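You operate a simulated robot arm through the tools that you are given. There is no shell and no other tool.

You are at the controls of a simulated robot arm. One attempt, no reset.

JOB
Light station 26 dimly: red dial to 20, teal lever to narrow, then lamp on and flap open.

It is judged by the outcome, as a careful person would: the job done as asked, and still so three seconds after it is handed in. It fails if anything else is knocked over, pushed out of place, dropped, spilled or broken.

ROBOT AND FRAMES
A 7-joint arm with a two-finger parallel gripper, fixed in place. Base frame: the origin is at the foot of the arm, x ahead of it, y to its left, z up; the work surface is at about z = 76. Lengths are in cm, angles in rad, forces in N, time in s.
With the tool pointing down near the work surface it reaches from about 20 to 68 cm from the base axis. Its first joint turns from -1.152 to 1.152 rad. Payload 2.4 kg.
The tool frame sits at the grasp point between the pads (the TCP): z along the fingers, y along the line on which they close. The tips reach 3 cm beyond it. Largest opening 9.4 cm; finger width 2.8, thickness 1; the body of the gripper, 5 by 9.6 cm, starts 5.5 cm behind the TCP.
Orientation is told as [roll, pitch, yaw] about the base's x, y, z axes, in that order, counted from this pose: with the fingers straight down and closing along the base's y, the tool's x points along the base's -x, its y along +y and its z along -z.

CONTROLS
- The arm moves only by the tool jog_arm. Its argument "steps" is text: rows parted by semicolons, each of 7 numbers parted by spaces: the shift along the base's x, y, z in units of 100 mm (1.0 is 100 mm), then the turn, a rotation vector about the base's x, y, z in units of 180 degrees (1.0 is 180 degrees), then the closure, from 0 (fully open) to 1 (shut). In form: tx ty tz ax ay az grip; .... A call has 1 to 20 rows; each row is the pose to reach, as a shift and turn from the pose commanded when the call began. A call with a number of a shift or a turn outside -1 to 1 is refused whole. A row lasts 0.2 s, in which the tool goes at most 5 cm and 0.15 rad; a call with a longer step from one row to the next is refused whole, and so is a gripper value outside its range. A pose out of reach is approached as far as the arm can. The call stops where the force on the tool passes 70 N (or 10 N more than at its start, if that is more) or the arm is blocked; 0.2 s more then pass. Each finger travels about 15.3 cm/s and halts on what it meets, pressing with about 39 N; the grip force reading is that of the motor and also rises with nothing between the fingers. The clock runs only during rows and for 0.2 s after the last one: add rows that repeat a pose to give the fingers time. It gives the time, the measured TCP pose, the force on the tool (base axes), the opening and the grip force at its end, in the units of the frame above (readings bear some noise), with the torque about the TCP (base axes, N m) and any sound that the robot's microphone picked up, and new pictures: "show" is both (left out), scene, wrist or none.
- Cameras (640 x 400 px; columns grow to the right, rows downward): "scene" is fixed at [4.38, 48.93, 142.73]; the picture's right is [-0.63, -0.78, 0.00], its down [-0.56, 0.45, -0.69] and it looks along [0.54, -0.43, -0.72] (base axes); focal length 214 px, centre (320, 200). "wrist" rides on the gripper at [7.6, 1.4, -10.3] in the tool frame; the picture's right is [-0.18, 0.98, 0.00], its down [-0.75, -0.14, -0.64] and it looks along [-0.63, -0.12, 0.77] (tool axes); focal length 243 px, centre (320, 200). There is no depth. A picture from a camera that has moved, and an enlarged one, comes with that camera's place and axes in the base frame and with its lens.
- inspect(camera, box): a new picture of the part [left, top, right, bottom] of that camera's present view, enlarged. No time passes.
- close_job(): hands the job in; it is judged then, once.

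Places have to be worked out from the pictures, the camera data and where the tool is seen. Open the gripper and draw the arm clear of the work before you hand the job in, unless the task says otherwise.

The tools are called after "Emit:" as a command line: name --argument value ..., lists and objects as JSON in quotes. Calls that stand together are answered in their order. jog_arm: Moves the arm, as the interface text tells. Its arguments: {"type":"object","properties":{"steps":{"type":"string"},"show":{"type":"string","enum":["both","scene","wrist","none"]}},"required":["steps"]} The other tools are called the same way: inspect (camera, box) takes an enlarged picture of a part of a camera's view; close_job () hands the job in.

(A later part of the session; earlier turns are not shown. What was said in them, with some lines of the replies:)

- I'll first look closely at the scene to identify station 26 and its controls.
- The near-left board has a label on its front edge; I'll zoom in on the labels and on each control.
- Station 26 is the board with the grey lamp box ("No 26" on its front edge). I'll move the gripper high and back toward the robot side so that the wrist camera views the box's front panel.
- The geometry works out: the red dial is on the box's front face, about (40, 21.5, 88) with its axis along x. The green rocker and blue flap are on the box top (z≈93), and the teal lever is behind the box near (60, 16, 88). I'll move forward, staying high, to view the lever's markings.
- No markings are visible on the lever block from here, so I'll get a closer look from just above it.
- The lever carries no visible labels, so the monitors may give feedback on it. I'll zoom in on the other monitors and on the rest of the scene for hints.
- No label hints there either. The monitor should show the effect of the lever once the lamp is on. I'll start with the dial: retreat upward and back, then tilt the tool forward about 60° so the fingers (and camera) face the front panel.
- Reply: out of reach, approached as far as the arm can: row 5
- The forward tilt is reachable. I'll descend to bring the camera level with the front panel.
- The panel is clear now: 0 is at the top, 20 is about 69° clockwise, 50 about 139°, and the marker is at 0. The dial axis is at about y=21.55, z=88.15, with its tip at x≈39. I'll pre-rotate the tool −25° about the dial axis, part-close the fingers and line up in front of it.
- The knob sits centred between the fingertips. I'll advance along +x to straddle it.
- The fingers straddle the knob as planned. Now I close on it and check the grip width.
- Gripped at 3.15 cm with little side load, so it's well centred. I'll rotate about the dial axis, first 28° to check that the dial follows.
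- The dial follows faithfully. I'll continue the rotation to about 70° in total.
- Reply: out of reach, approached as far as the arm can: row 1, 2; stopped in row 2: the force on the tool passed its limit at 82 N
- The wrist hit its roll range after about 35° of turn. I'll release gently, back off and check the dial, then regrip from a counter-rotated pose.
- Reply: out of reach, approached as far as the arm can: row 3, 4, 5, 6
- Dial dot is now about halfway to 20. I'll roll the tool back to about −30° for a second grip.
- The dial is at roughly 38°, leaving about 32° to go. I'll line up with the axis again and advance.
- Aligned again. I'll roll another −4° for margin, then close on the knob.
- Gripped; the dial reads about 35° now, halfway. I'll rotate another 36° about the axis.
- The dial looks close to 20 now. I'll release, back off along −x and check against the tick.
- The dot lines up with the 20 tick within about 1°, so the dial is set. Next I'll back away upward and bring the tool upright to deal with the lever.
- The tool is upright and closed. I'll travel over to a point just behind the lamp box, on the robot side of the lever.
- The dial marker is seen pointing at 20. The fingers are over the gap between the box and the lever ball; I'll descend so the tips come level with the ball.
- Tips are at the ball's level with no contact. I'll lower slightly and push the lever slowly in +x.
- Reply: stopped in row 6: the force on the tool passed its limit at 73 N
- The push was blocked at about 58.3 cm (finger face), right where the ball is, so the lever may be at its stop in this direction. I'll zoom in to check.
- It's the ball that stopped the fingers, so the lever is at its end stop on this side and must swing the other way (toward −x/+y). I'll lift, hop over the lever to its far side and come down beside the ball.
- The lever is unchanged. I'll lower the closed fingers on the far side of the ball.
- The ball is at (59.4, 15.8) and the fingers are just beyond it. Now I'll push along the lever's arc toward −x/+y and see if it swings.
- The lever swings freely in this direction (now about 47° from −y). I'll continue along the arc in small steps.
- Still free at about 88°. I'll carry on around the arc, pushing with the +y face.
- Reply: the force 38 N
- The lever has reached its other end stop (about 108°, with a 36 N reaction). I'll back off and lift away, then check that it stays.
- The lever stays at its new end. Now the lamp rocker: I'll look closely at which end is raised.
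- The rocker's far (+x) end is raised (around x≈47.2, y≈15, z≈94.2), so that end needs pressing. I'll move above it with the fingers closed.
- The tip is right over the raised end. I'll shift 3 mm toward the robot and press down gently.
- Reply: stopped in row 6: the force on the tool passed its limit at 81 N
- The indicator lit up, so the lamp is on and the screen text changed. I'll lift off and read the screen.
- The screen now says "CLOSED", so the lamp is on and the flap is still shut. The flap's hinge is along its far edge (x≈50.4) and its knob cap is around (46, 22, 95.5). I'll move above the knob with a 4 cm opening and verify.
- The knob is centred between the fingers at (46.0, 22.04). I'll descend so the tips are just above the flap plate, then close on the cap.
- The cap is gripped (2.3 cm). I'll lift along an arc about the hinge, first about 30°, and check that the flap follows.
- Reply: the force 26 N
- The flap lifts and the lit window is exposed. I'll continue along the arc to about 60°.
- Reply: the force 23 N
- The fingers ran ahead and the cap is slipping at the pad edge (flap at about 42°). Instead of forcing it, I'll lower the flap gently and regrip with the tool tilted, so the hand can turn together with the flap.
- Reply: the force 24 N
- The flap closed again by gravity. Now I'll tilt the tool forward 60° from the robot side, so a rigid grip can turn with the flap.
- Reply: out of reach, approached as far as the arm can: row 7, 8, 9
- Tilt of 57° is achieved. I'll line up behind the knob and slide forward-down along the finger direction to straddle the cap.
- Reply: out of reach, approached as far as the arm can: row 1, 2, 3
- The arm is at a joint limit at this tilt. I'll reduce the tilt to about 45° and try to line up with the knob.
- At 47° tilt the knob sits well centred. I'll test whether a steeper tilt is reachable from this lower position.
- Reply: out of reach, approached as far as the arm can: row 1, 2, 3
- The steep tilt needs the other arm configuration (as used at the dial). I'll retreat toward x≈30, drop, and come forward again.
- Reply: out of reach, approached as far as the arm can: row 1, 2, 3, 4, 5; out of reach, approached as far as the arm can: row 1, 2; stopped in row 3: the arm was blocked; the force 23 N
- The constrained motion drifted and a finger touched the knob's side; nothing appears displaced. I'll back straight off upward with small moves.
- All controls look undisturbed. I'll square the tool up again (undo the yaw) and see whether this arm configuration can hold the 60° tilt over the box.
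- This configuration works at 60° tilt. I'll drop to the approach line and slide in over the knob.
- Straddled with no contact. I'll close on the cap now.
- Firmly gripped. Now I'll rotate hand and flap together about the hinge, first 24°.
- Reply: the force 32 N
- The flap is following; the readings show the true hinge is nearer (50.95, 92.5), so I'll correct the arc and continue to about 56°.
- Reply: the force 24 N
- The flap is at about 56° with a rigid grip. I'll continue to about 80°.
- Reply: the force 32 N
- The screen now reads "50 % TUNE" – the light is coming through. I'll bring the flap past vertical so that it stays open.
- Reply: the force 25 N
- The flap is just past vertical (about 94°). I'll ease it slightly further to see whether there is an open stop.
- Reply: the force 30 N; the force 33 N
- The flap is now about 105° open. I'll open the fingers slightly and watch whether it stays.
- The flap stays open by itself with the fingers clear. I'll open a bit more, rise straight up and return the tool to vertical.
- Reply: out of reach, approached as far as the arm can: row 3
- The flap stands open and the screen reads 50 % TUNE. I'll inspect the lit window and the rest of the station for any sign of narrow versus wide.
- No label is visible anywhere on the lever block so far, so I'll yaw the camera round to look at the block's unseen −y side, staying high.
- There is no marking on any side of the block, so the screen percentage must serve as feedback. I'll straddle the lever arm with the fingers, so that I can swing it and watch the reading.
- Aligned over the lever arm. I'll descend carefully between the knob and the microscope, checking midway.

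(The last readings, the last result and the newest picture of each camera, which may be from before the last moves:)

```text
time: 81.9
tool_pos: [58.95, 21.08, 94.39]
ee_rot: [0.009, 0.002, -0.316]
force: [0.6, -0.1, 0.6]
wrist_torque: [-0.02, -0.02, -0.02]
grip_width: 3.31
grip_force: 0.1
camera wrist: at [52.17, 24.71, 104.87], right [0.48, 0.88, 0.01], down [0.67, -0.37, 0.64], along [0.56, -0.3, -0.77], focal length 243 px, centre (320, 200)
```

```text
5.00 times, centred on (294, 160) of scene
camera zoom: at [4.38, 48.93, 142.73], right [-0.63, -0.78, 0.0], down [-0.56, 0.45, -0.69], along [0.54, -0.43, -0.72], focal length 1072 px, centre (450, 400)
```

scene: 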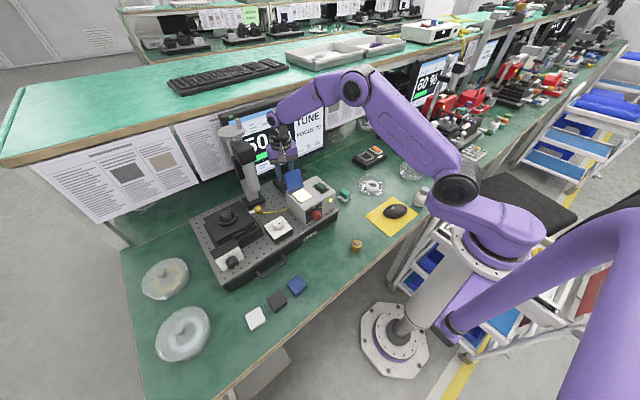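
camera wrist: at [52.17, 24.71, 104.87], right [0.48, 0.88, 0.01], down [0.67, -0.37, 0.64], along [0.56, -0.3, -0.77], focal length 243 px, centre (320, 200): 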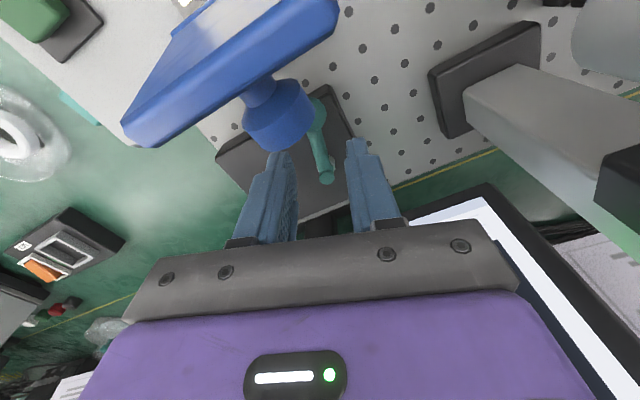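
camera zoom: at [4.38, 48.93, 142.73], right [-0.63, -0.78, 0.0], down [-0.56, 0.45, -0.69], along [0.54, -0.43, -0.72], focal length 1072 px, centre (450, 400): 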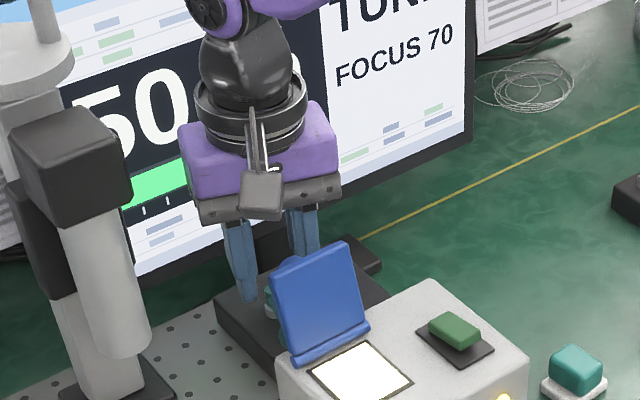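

Emit:
jog_arm --steps "0 0 -0.1 0 0 0 0.65; 0 0 -0.2 0 0 0 0.65; 0 0 -0.3 0 0 0 0.65; 0 0 -0.3 0 0 0 0.65" --show "both"

Emit:
inspect --camera "wrist" --box '[220, 60, 420, 220]'

Emit:
inspect --camera "scene" --box '[254, 120, 334, 200]'

```text
time: 82.9
tool_pos: [58.84, 21.15, 91.54]
ee_rot: [0.009, 0.002, -0.316]
force: [-1.0, 0.1, 0.1]
wrist_torque: [-0.01, 0.02, 0.0]
grip_width: 3.28
grip_force: 0.1
camera wrist: at [52.14, 24.72, 101.91], right [0.48, 0.88, 0.01], down [0.67, -0.37, 0.64], along [0.56, -0.3, -0.77], focal length 243 px, centre (320, 200)
```

scene: 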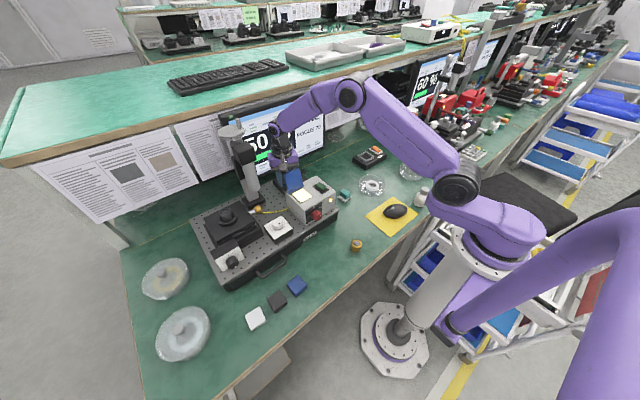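
wrist: 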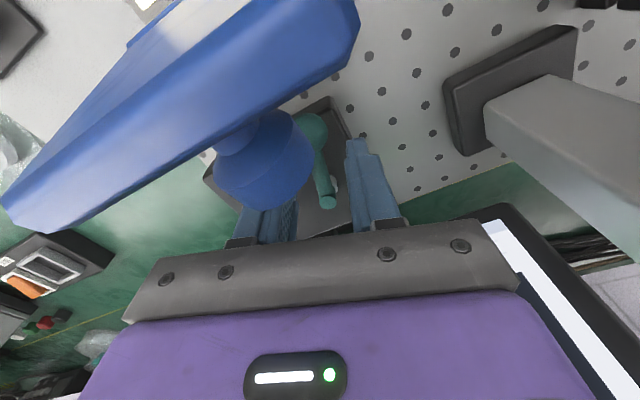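

```text
2.50 times, centred on (320, 140) of wrist
camera zoom: at [52.14, 24.72, 101.91], right [0.48, 0.88, 0.01], down [0.67, -0.37, 0.64], along [0.56, -0.3, -0.77], focal length 606 px, centre (320, 350)
```

zoom: 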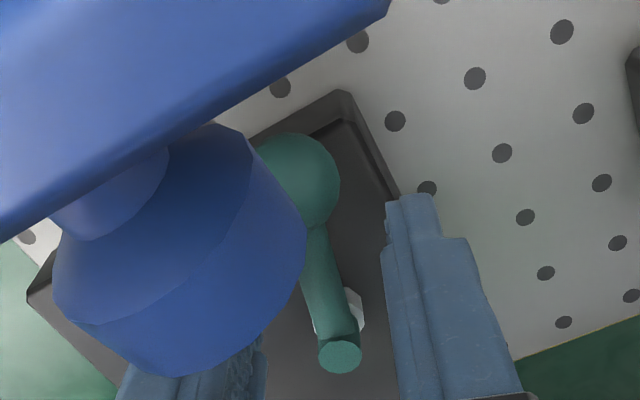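

```text
5.00 times, centred on (294, 160) of scene
camera zoom: at [4.38, 48.93, 142.73], right [-0.63, -0.78, 0.0], down [-0.56, 0.45, -0.69], along [0.54, -0.43, -0.72], focal length 1072 px, centre (450, 400)
```

zoom: 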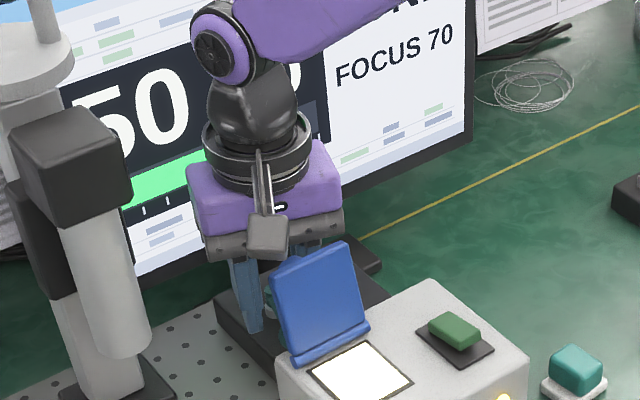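

The fingers straddle the lever arm with no contact. Keeping the yaw fixed for clearance from the knob, I'll move −y about 2.5 cm so the finger swings the lever back part-way, and watch the percentage.

Emit:
jog_arm --steps "0 -0.05 0 0 0 0 0.65; 0 -0.1 0 0 0 0 0.65; 0.005 -0.15 0 0 0 0 0.65; 0.01 -0.2 0 0 0 0 0.65; 0.016 -0.255 0 0 0 0 0.65; 0.016 -0.255 0 0 0 0 0.65" --show "both"

Emit:
inspect --camera "wrist" --box '[220, 60, 420, 220]'

Emit:
inspect --camera "scene" --box '[230, 90, 330, 200]'

```text
time: 84.3
tool_pos: [59.05, 18.76, 91.63]
ee_rot: [0.012, 0.0, -0.313]
force: [-2.4, 13.3, 18.5]
wrist_torque: [0.71, -0.18, 0.44]
grip_width: 3.97
grip_force: 6.0
camera wrist: at [52.35, 22.34, 102.02], right [0.48, 0.88, 0.01], down [0.67, -0.37, 0.64], along [0.57, -0.3, -0.77], focal length 243 px, centre (320, 200)
```

scene: 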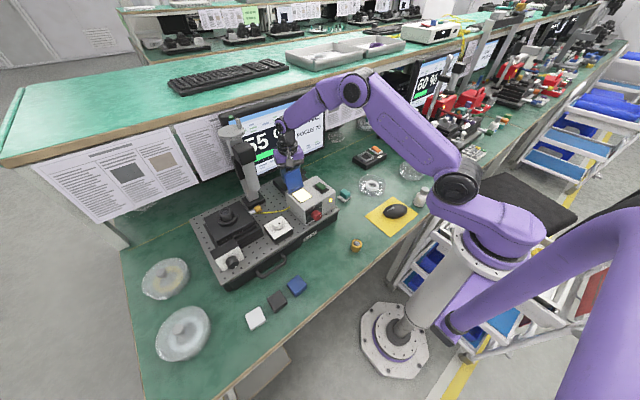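
wrist: 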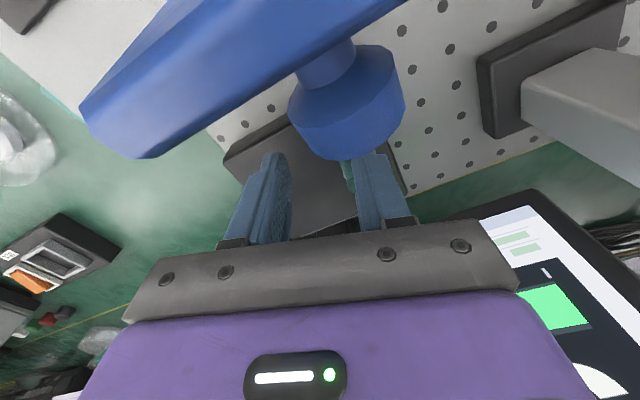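

```text
2.50 times, centred on (320, 140) of wrist
camera zoom: at [52.35, 22.34, 102.02], right [0.48, 0.88, 0.01], down [0.67, -0.37, 0.64], along [0.57, -0.3, -0.77], focal length 606 px, centre (320, 350)
```

zoom: 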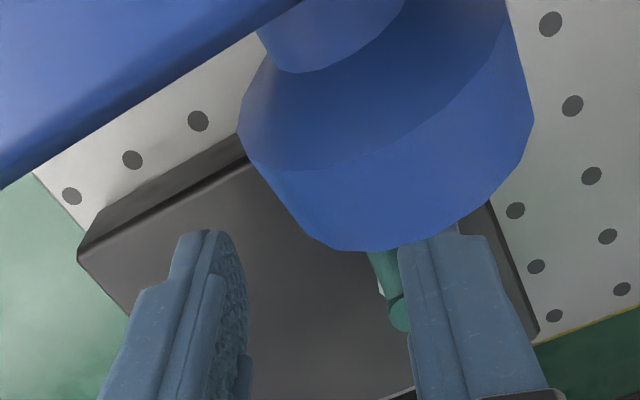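

```text
3.64 times, centred on (280, 145) of scene
camera zoom: at [4.34, 48.95, 142.73], right [-0.63, -0.78, 0.0], down [-0.56, 0.45, -0.69], along [0.54, -0.43, -0.72], focal length 780 px, centre (466, 400)
```

zoom: 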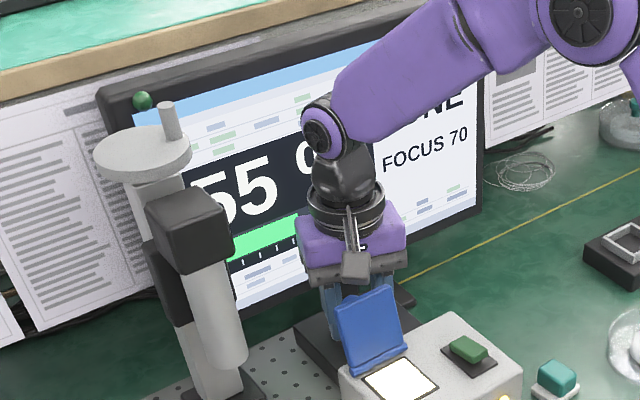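

The reading rose from 50 to 55 % as the lever moved back toward its original end. So the original side is the wider one, and the end stop I had set is the narrow, dim one. I'll return the lever to that stop by moving back and closing the fingers around the arm, aligned with the stop position.

Emit:
jog_arm --steps "-0.005 0.07 0 0 0 0 0.65; -0.01 0.14 0 0 0 0 0.65; -0.015 0.2 0 0 0 0 0.68; -0.015 0.217 0 0 0 0 0.74; -0.015 0.217 0 0 0 0 0.8; -0.015 0.217 0 0 0 0 0.85; -0.015 0.217 0 0 0 0 0.92; -0.015 0.217 0 0 0 0 0.92" --show "both"

Emit:
inspect --camera "wrist" --box '[220, 60, 420, 220]'

Emit:
inspect --camera "scene" --box '[230, 90, 330, 200]'

```text
time: 86.1
tool_pos: [59.27, 20.34, 91.81]
ee_rot: [0.016, -0.011, -0.32]
force: [19.8, -8.4, 17.4]
wrist_torque: [-0.29, -0.31, -0.01]
grip_width: 0.88
grip_force: 1.1
camera wrist: at [52.52, 24.12, 102.13], right [0.48, 0.87, 0.02], down [0.66, -0.38, 0.65], along [0.57, -0.3, -0.76], focal length 243 px, centre (320, 200)
```

scene: 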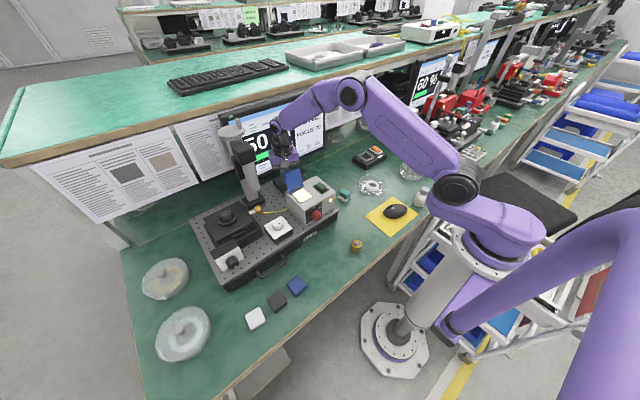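
wrist: 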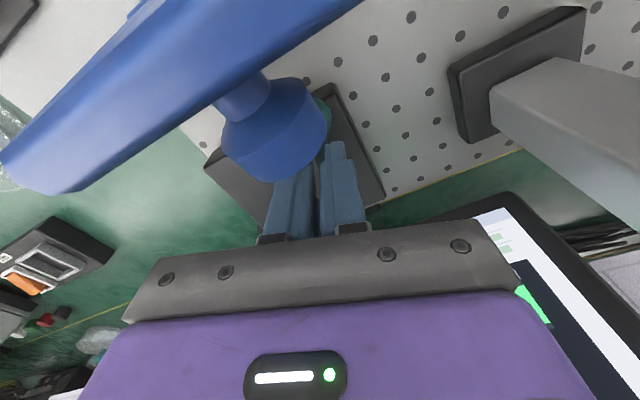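

```text
2.50 times, centred on (320, 140) of wrist
camera zoom: at [52.52, 24.12, 102.13], right [0.48, 0.87, 0.02], down [0.66, -0.38, 0.65], along [0.57, -0.3, -0.76], focal length 606 px, centre (320, 350)
```

zoom: 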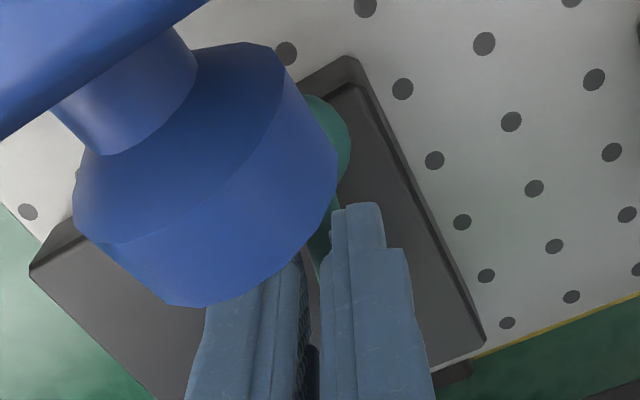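

```text
3.64 times, centred on (280, 145) of scene
camera zoom: at [4.4, 48.89, 142.75], right [-0.63, -0.78, 0.0], down [-0.56, 0.45, -0.69], along [0.54, -0.43, -0.72], focal length 780 px, centre (466, 400)
```

zoom: 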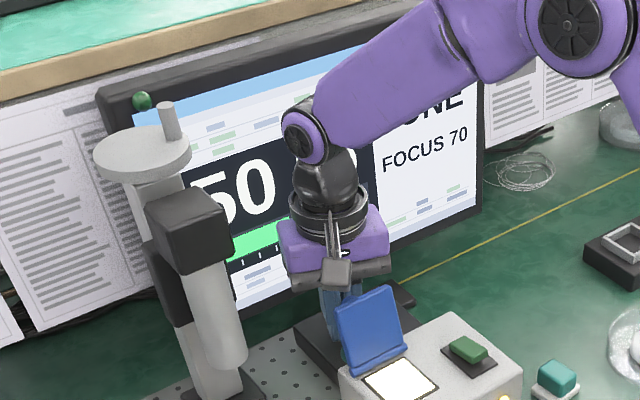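

The reading is back to 50 %. I'll give a small extra push toward the stop, then open and lift straight up.

Emit:
jog_arm --steps "-0.01 0.03 0 0 0 0 0.92; -0.02 0.06 0 0 0 0 0.92; -0.02 0.06 0 0 0 0 0.92" --show "wrist"

```text
time: 86.9
tool_pos: [59.34, 20.6, 91.78]
ee_rot: [0.014, -0.014, -0.323]
force: [31.8, -19.0, 19.5]
wrist_torque: [-0.7, -0.58, 0.25]
grip_width: 1.21
grip_force: 3.7
camera wrist: at [52.53, 24.37, 102.09], right [0.49, 0.87, 0.02], down [0.66, -0.38, 0.65], along [0.57, -0.31, -0.76], focal length 243 px, centre (320, 200)
```

wrist: 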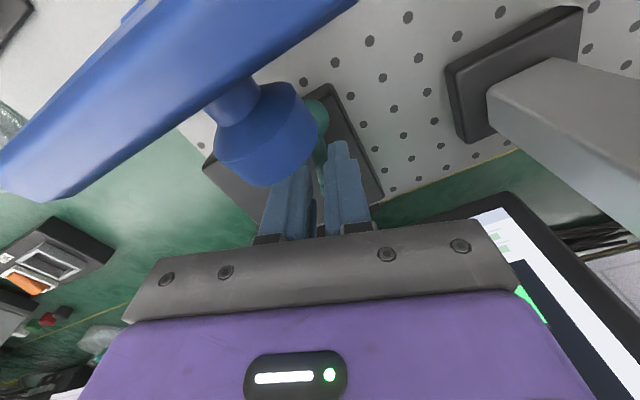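

The lever is held firmly at its stop. Releasing and lifting straight up now.

Emit:
jog_arm --steps "0.03 -0.02 0 0 0 0 0.8; 0.05 -0.03 0 0 0 0 0.66; 0.05 -0.03 0.1 0 0 0 0.66; 0.05 -0.03 0.3 0 0 0 0.66; 0.05 -0.03 0.6 0 0 0 0.66; 0.05 -0.03 0.95 0 0 0 0.66; 0.05 -0.03 0.95 0 0 0 0.66" --show "both"

Emit:
inspect --camera "wrist" --box '[220, 40, 420, 200]'

Emit:
inspect --camera "scene" --box '[230, 90, 340, 220]'

```text
time: 88.5
tool_pos: [59.15, 21.03, 101.01]
ee_rot: [0.01, 0.001, -0.318]
force: [-0.9, -0.1, 0.1]
wrist_torque: [-0.05, 0.0, -0.02]
grip_width: 3.21
grip_force: 0.0
camera wrist: at [52.46, 24.63, 111.45], right [0.48, 0.88, 0.01], down [0.67, -0.37, 0.64], along [0.56, -0.3, -0.77], focal length 243 px, centre (320, 200)
```

scene: 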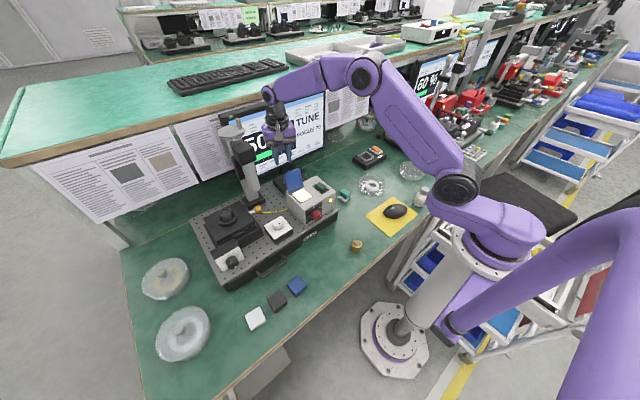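
wrist: 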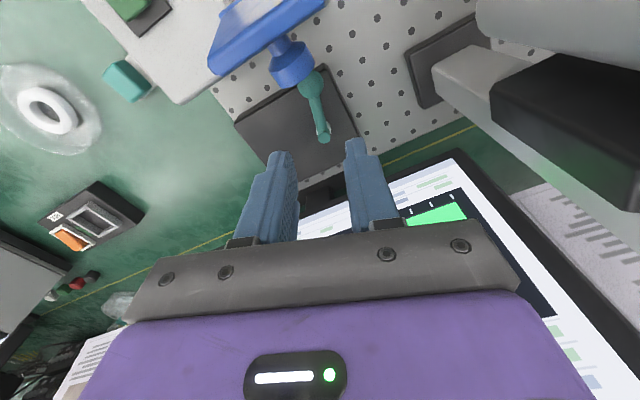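

```text
2.50 times, centred on (320, 120) of wrist
camera zoom: at [52.46, 24.63, 111.45], right [0.48, 0.88, 0.01], down [0.67, -0.37, 0.64], along [0.56, -0.3, -0.77], focal length 606 px, centre (320, 400)
```

zoom: 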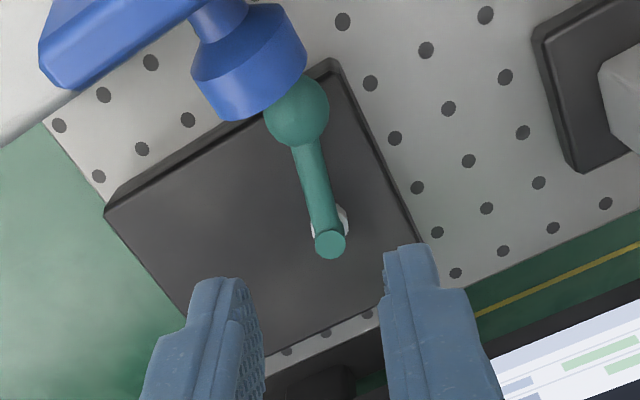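

```text
3.08 times, centred on (285, 155) of scene
camera zoom: at [4.38, 48.93, 142.73], right [-0.63, -0.78, 0.0], down [-0.56, 0.45, -0.69], along [0.54, -0.43, -0.72], focal length 660 px, centre (428, 338)
```

zoom: 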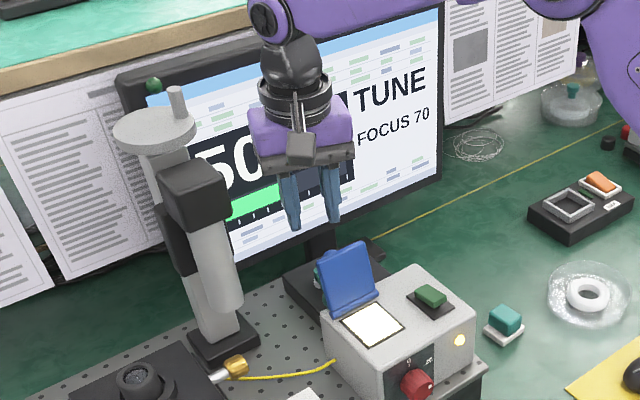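

The lever sits at the same stop angle as before (about 104°) and the screen reads 50 %, with lamp and flap unchanged. Now I'll rise well clear, then retreat toward the robot with the gripper open.

Emit:
jog_arm --steps "0 0 0.35 0 0 0 0.5; 0 0 0.7 0 0 0 0.3; 0 0 1.0 0 0 0 0; -0.1 -0.1 1.0 0 0 0.035 0; -0.3 -0.3 1.0 0 0 0.07 0; -0.6 -0.5 1.0 0 0 0.1 0; -0.9 -0.8 1.0 0 0 0.1 0; -1.0 -1.0 1.0 0 0 0.1 0; -1.0 -1.0 1.0 0 0 0.1 0" --show "none"

Emit:
jog_arm --steps "-0.35 -0.1 0.1 0 0 0 0; -0.7 -0.2 0.2 0 0 0 0; -1.0 -0.3 0.3 0 0 0 0; -1.0 -0.3 0.3 0 0 0 0" --show "both"

Emit:
inspect --camera "scene" --box '[210, 80, 350, 230]'

Emit:
inspect --camera "scene" --box '[282, 170, 342, 230]'

```text
time: 90.5
tool_pos: [49.24, 10.84, 111.09]
ee_rot: [0.01, 0.001, -0.003]
force: [-1.0, -0.7, 0.6]
wrist_torque: [-0.02, -0.02, -0.01]
grip_width: 9.37
grip_force: 0.1
```

```text
time: 91.5
tool_pos: [39.2, 7.89, 114.09]
ee_rot: [0.008, 0.003, -0.002]
force: [0.0, -0.5, 0.1]
wrist_torque: [-0.01, 0.01, -0.01]
grip_width: 9.39
grip_force: 0.0
camera wrist: at [31.75, 9.35, 124.45], right [0.19, 0.98, 0.01], down [0.76, -0.15, 0.64], along [0.63, -0.11, -0.77], focal length 243 px, centre (320, 200)
```

scene: 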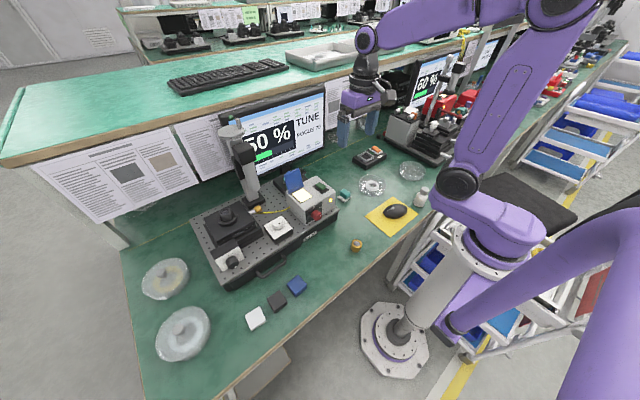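
wrist: 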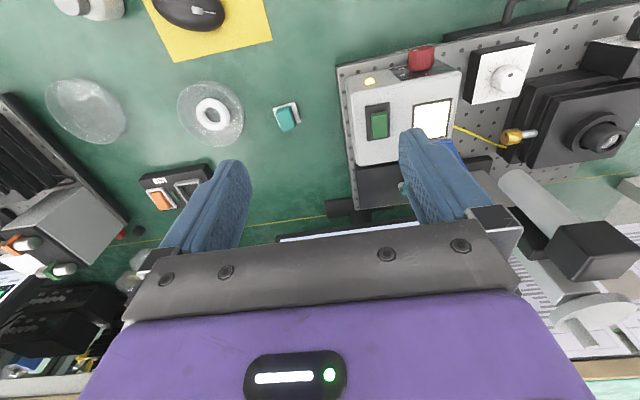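

```text
2.67 times, centred on (280, 155) of scene
camera zoom: at [4.37, 48.93, 142.73], right [-0.63, -0.78, 0.0], down [-0.56, 0.45, -0.69], along [0.54, -0.43, -0.72], focal length 572 px, centre (427, 320)
```

zoom: 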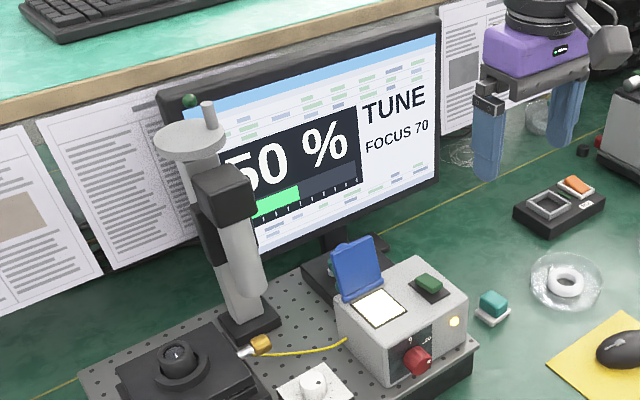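

```text
6.67 times, centred on (312, 200) of scene
camera zoom: at [4.37, 48.93, 142.73], right [-0.63, -0.78, 0.0], down [-0.56, 0.45, -0.69], along [0.54, -0.43, -0.72], focal length 1430 px, centre (373, 200)
```

zoom: 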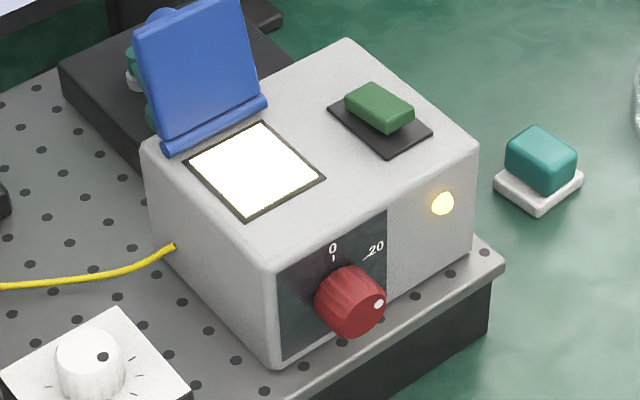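

Final check: the dial marker is at 20, the lever is at its narrow stop, the lamp indicator is lit, the flap stands open, the screen shows 50 %, and nothing else has moved. The gripper is open and the arm is clear, so I'm handing in the job.

Emit:
close_job

```text
The job is handed in.
```

Station 26 is lit as asked, and I've handed the job in. One setting rests on inference: the teal lever has no narrow or wide marking that I could see.

| Item | Final state |
|---|---|
| Red dial | At 20; the marker was within about 1° of the tick after I set it |
| Teal lever | At the end stop opposite where it started, judged to be narrow |
| Lamp | On; the indicator is lit |
| Blue flap | Open past vertical, and it stayed up once released |
| Monitor | 50 %, TUNE, FOCUS 70 |

**Lever:** Once the lamp was on and the flap open, I moved the lever part-way back toward its starting side. The monitor rose from 50 % to 55 %, so I took the starting side as wide and returned the lever to its stop, where it read 50 % again.

**Bumps along the way:**
- The first attempt to lift the flap slipped, and it dropped shut from a small angle.
- One finger brushed the flap knob while I was repositioning.
- The arm hit its force limit three times, while turning the dial, pushing the lever against its first stop and pressing the lamp switch.

The later pictures show nothing else moved or damaged. I left the gripper open and the arm clear of the work.
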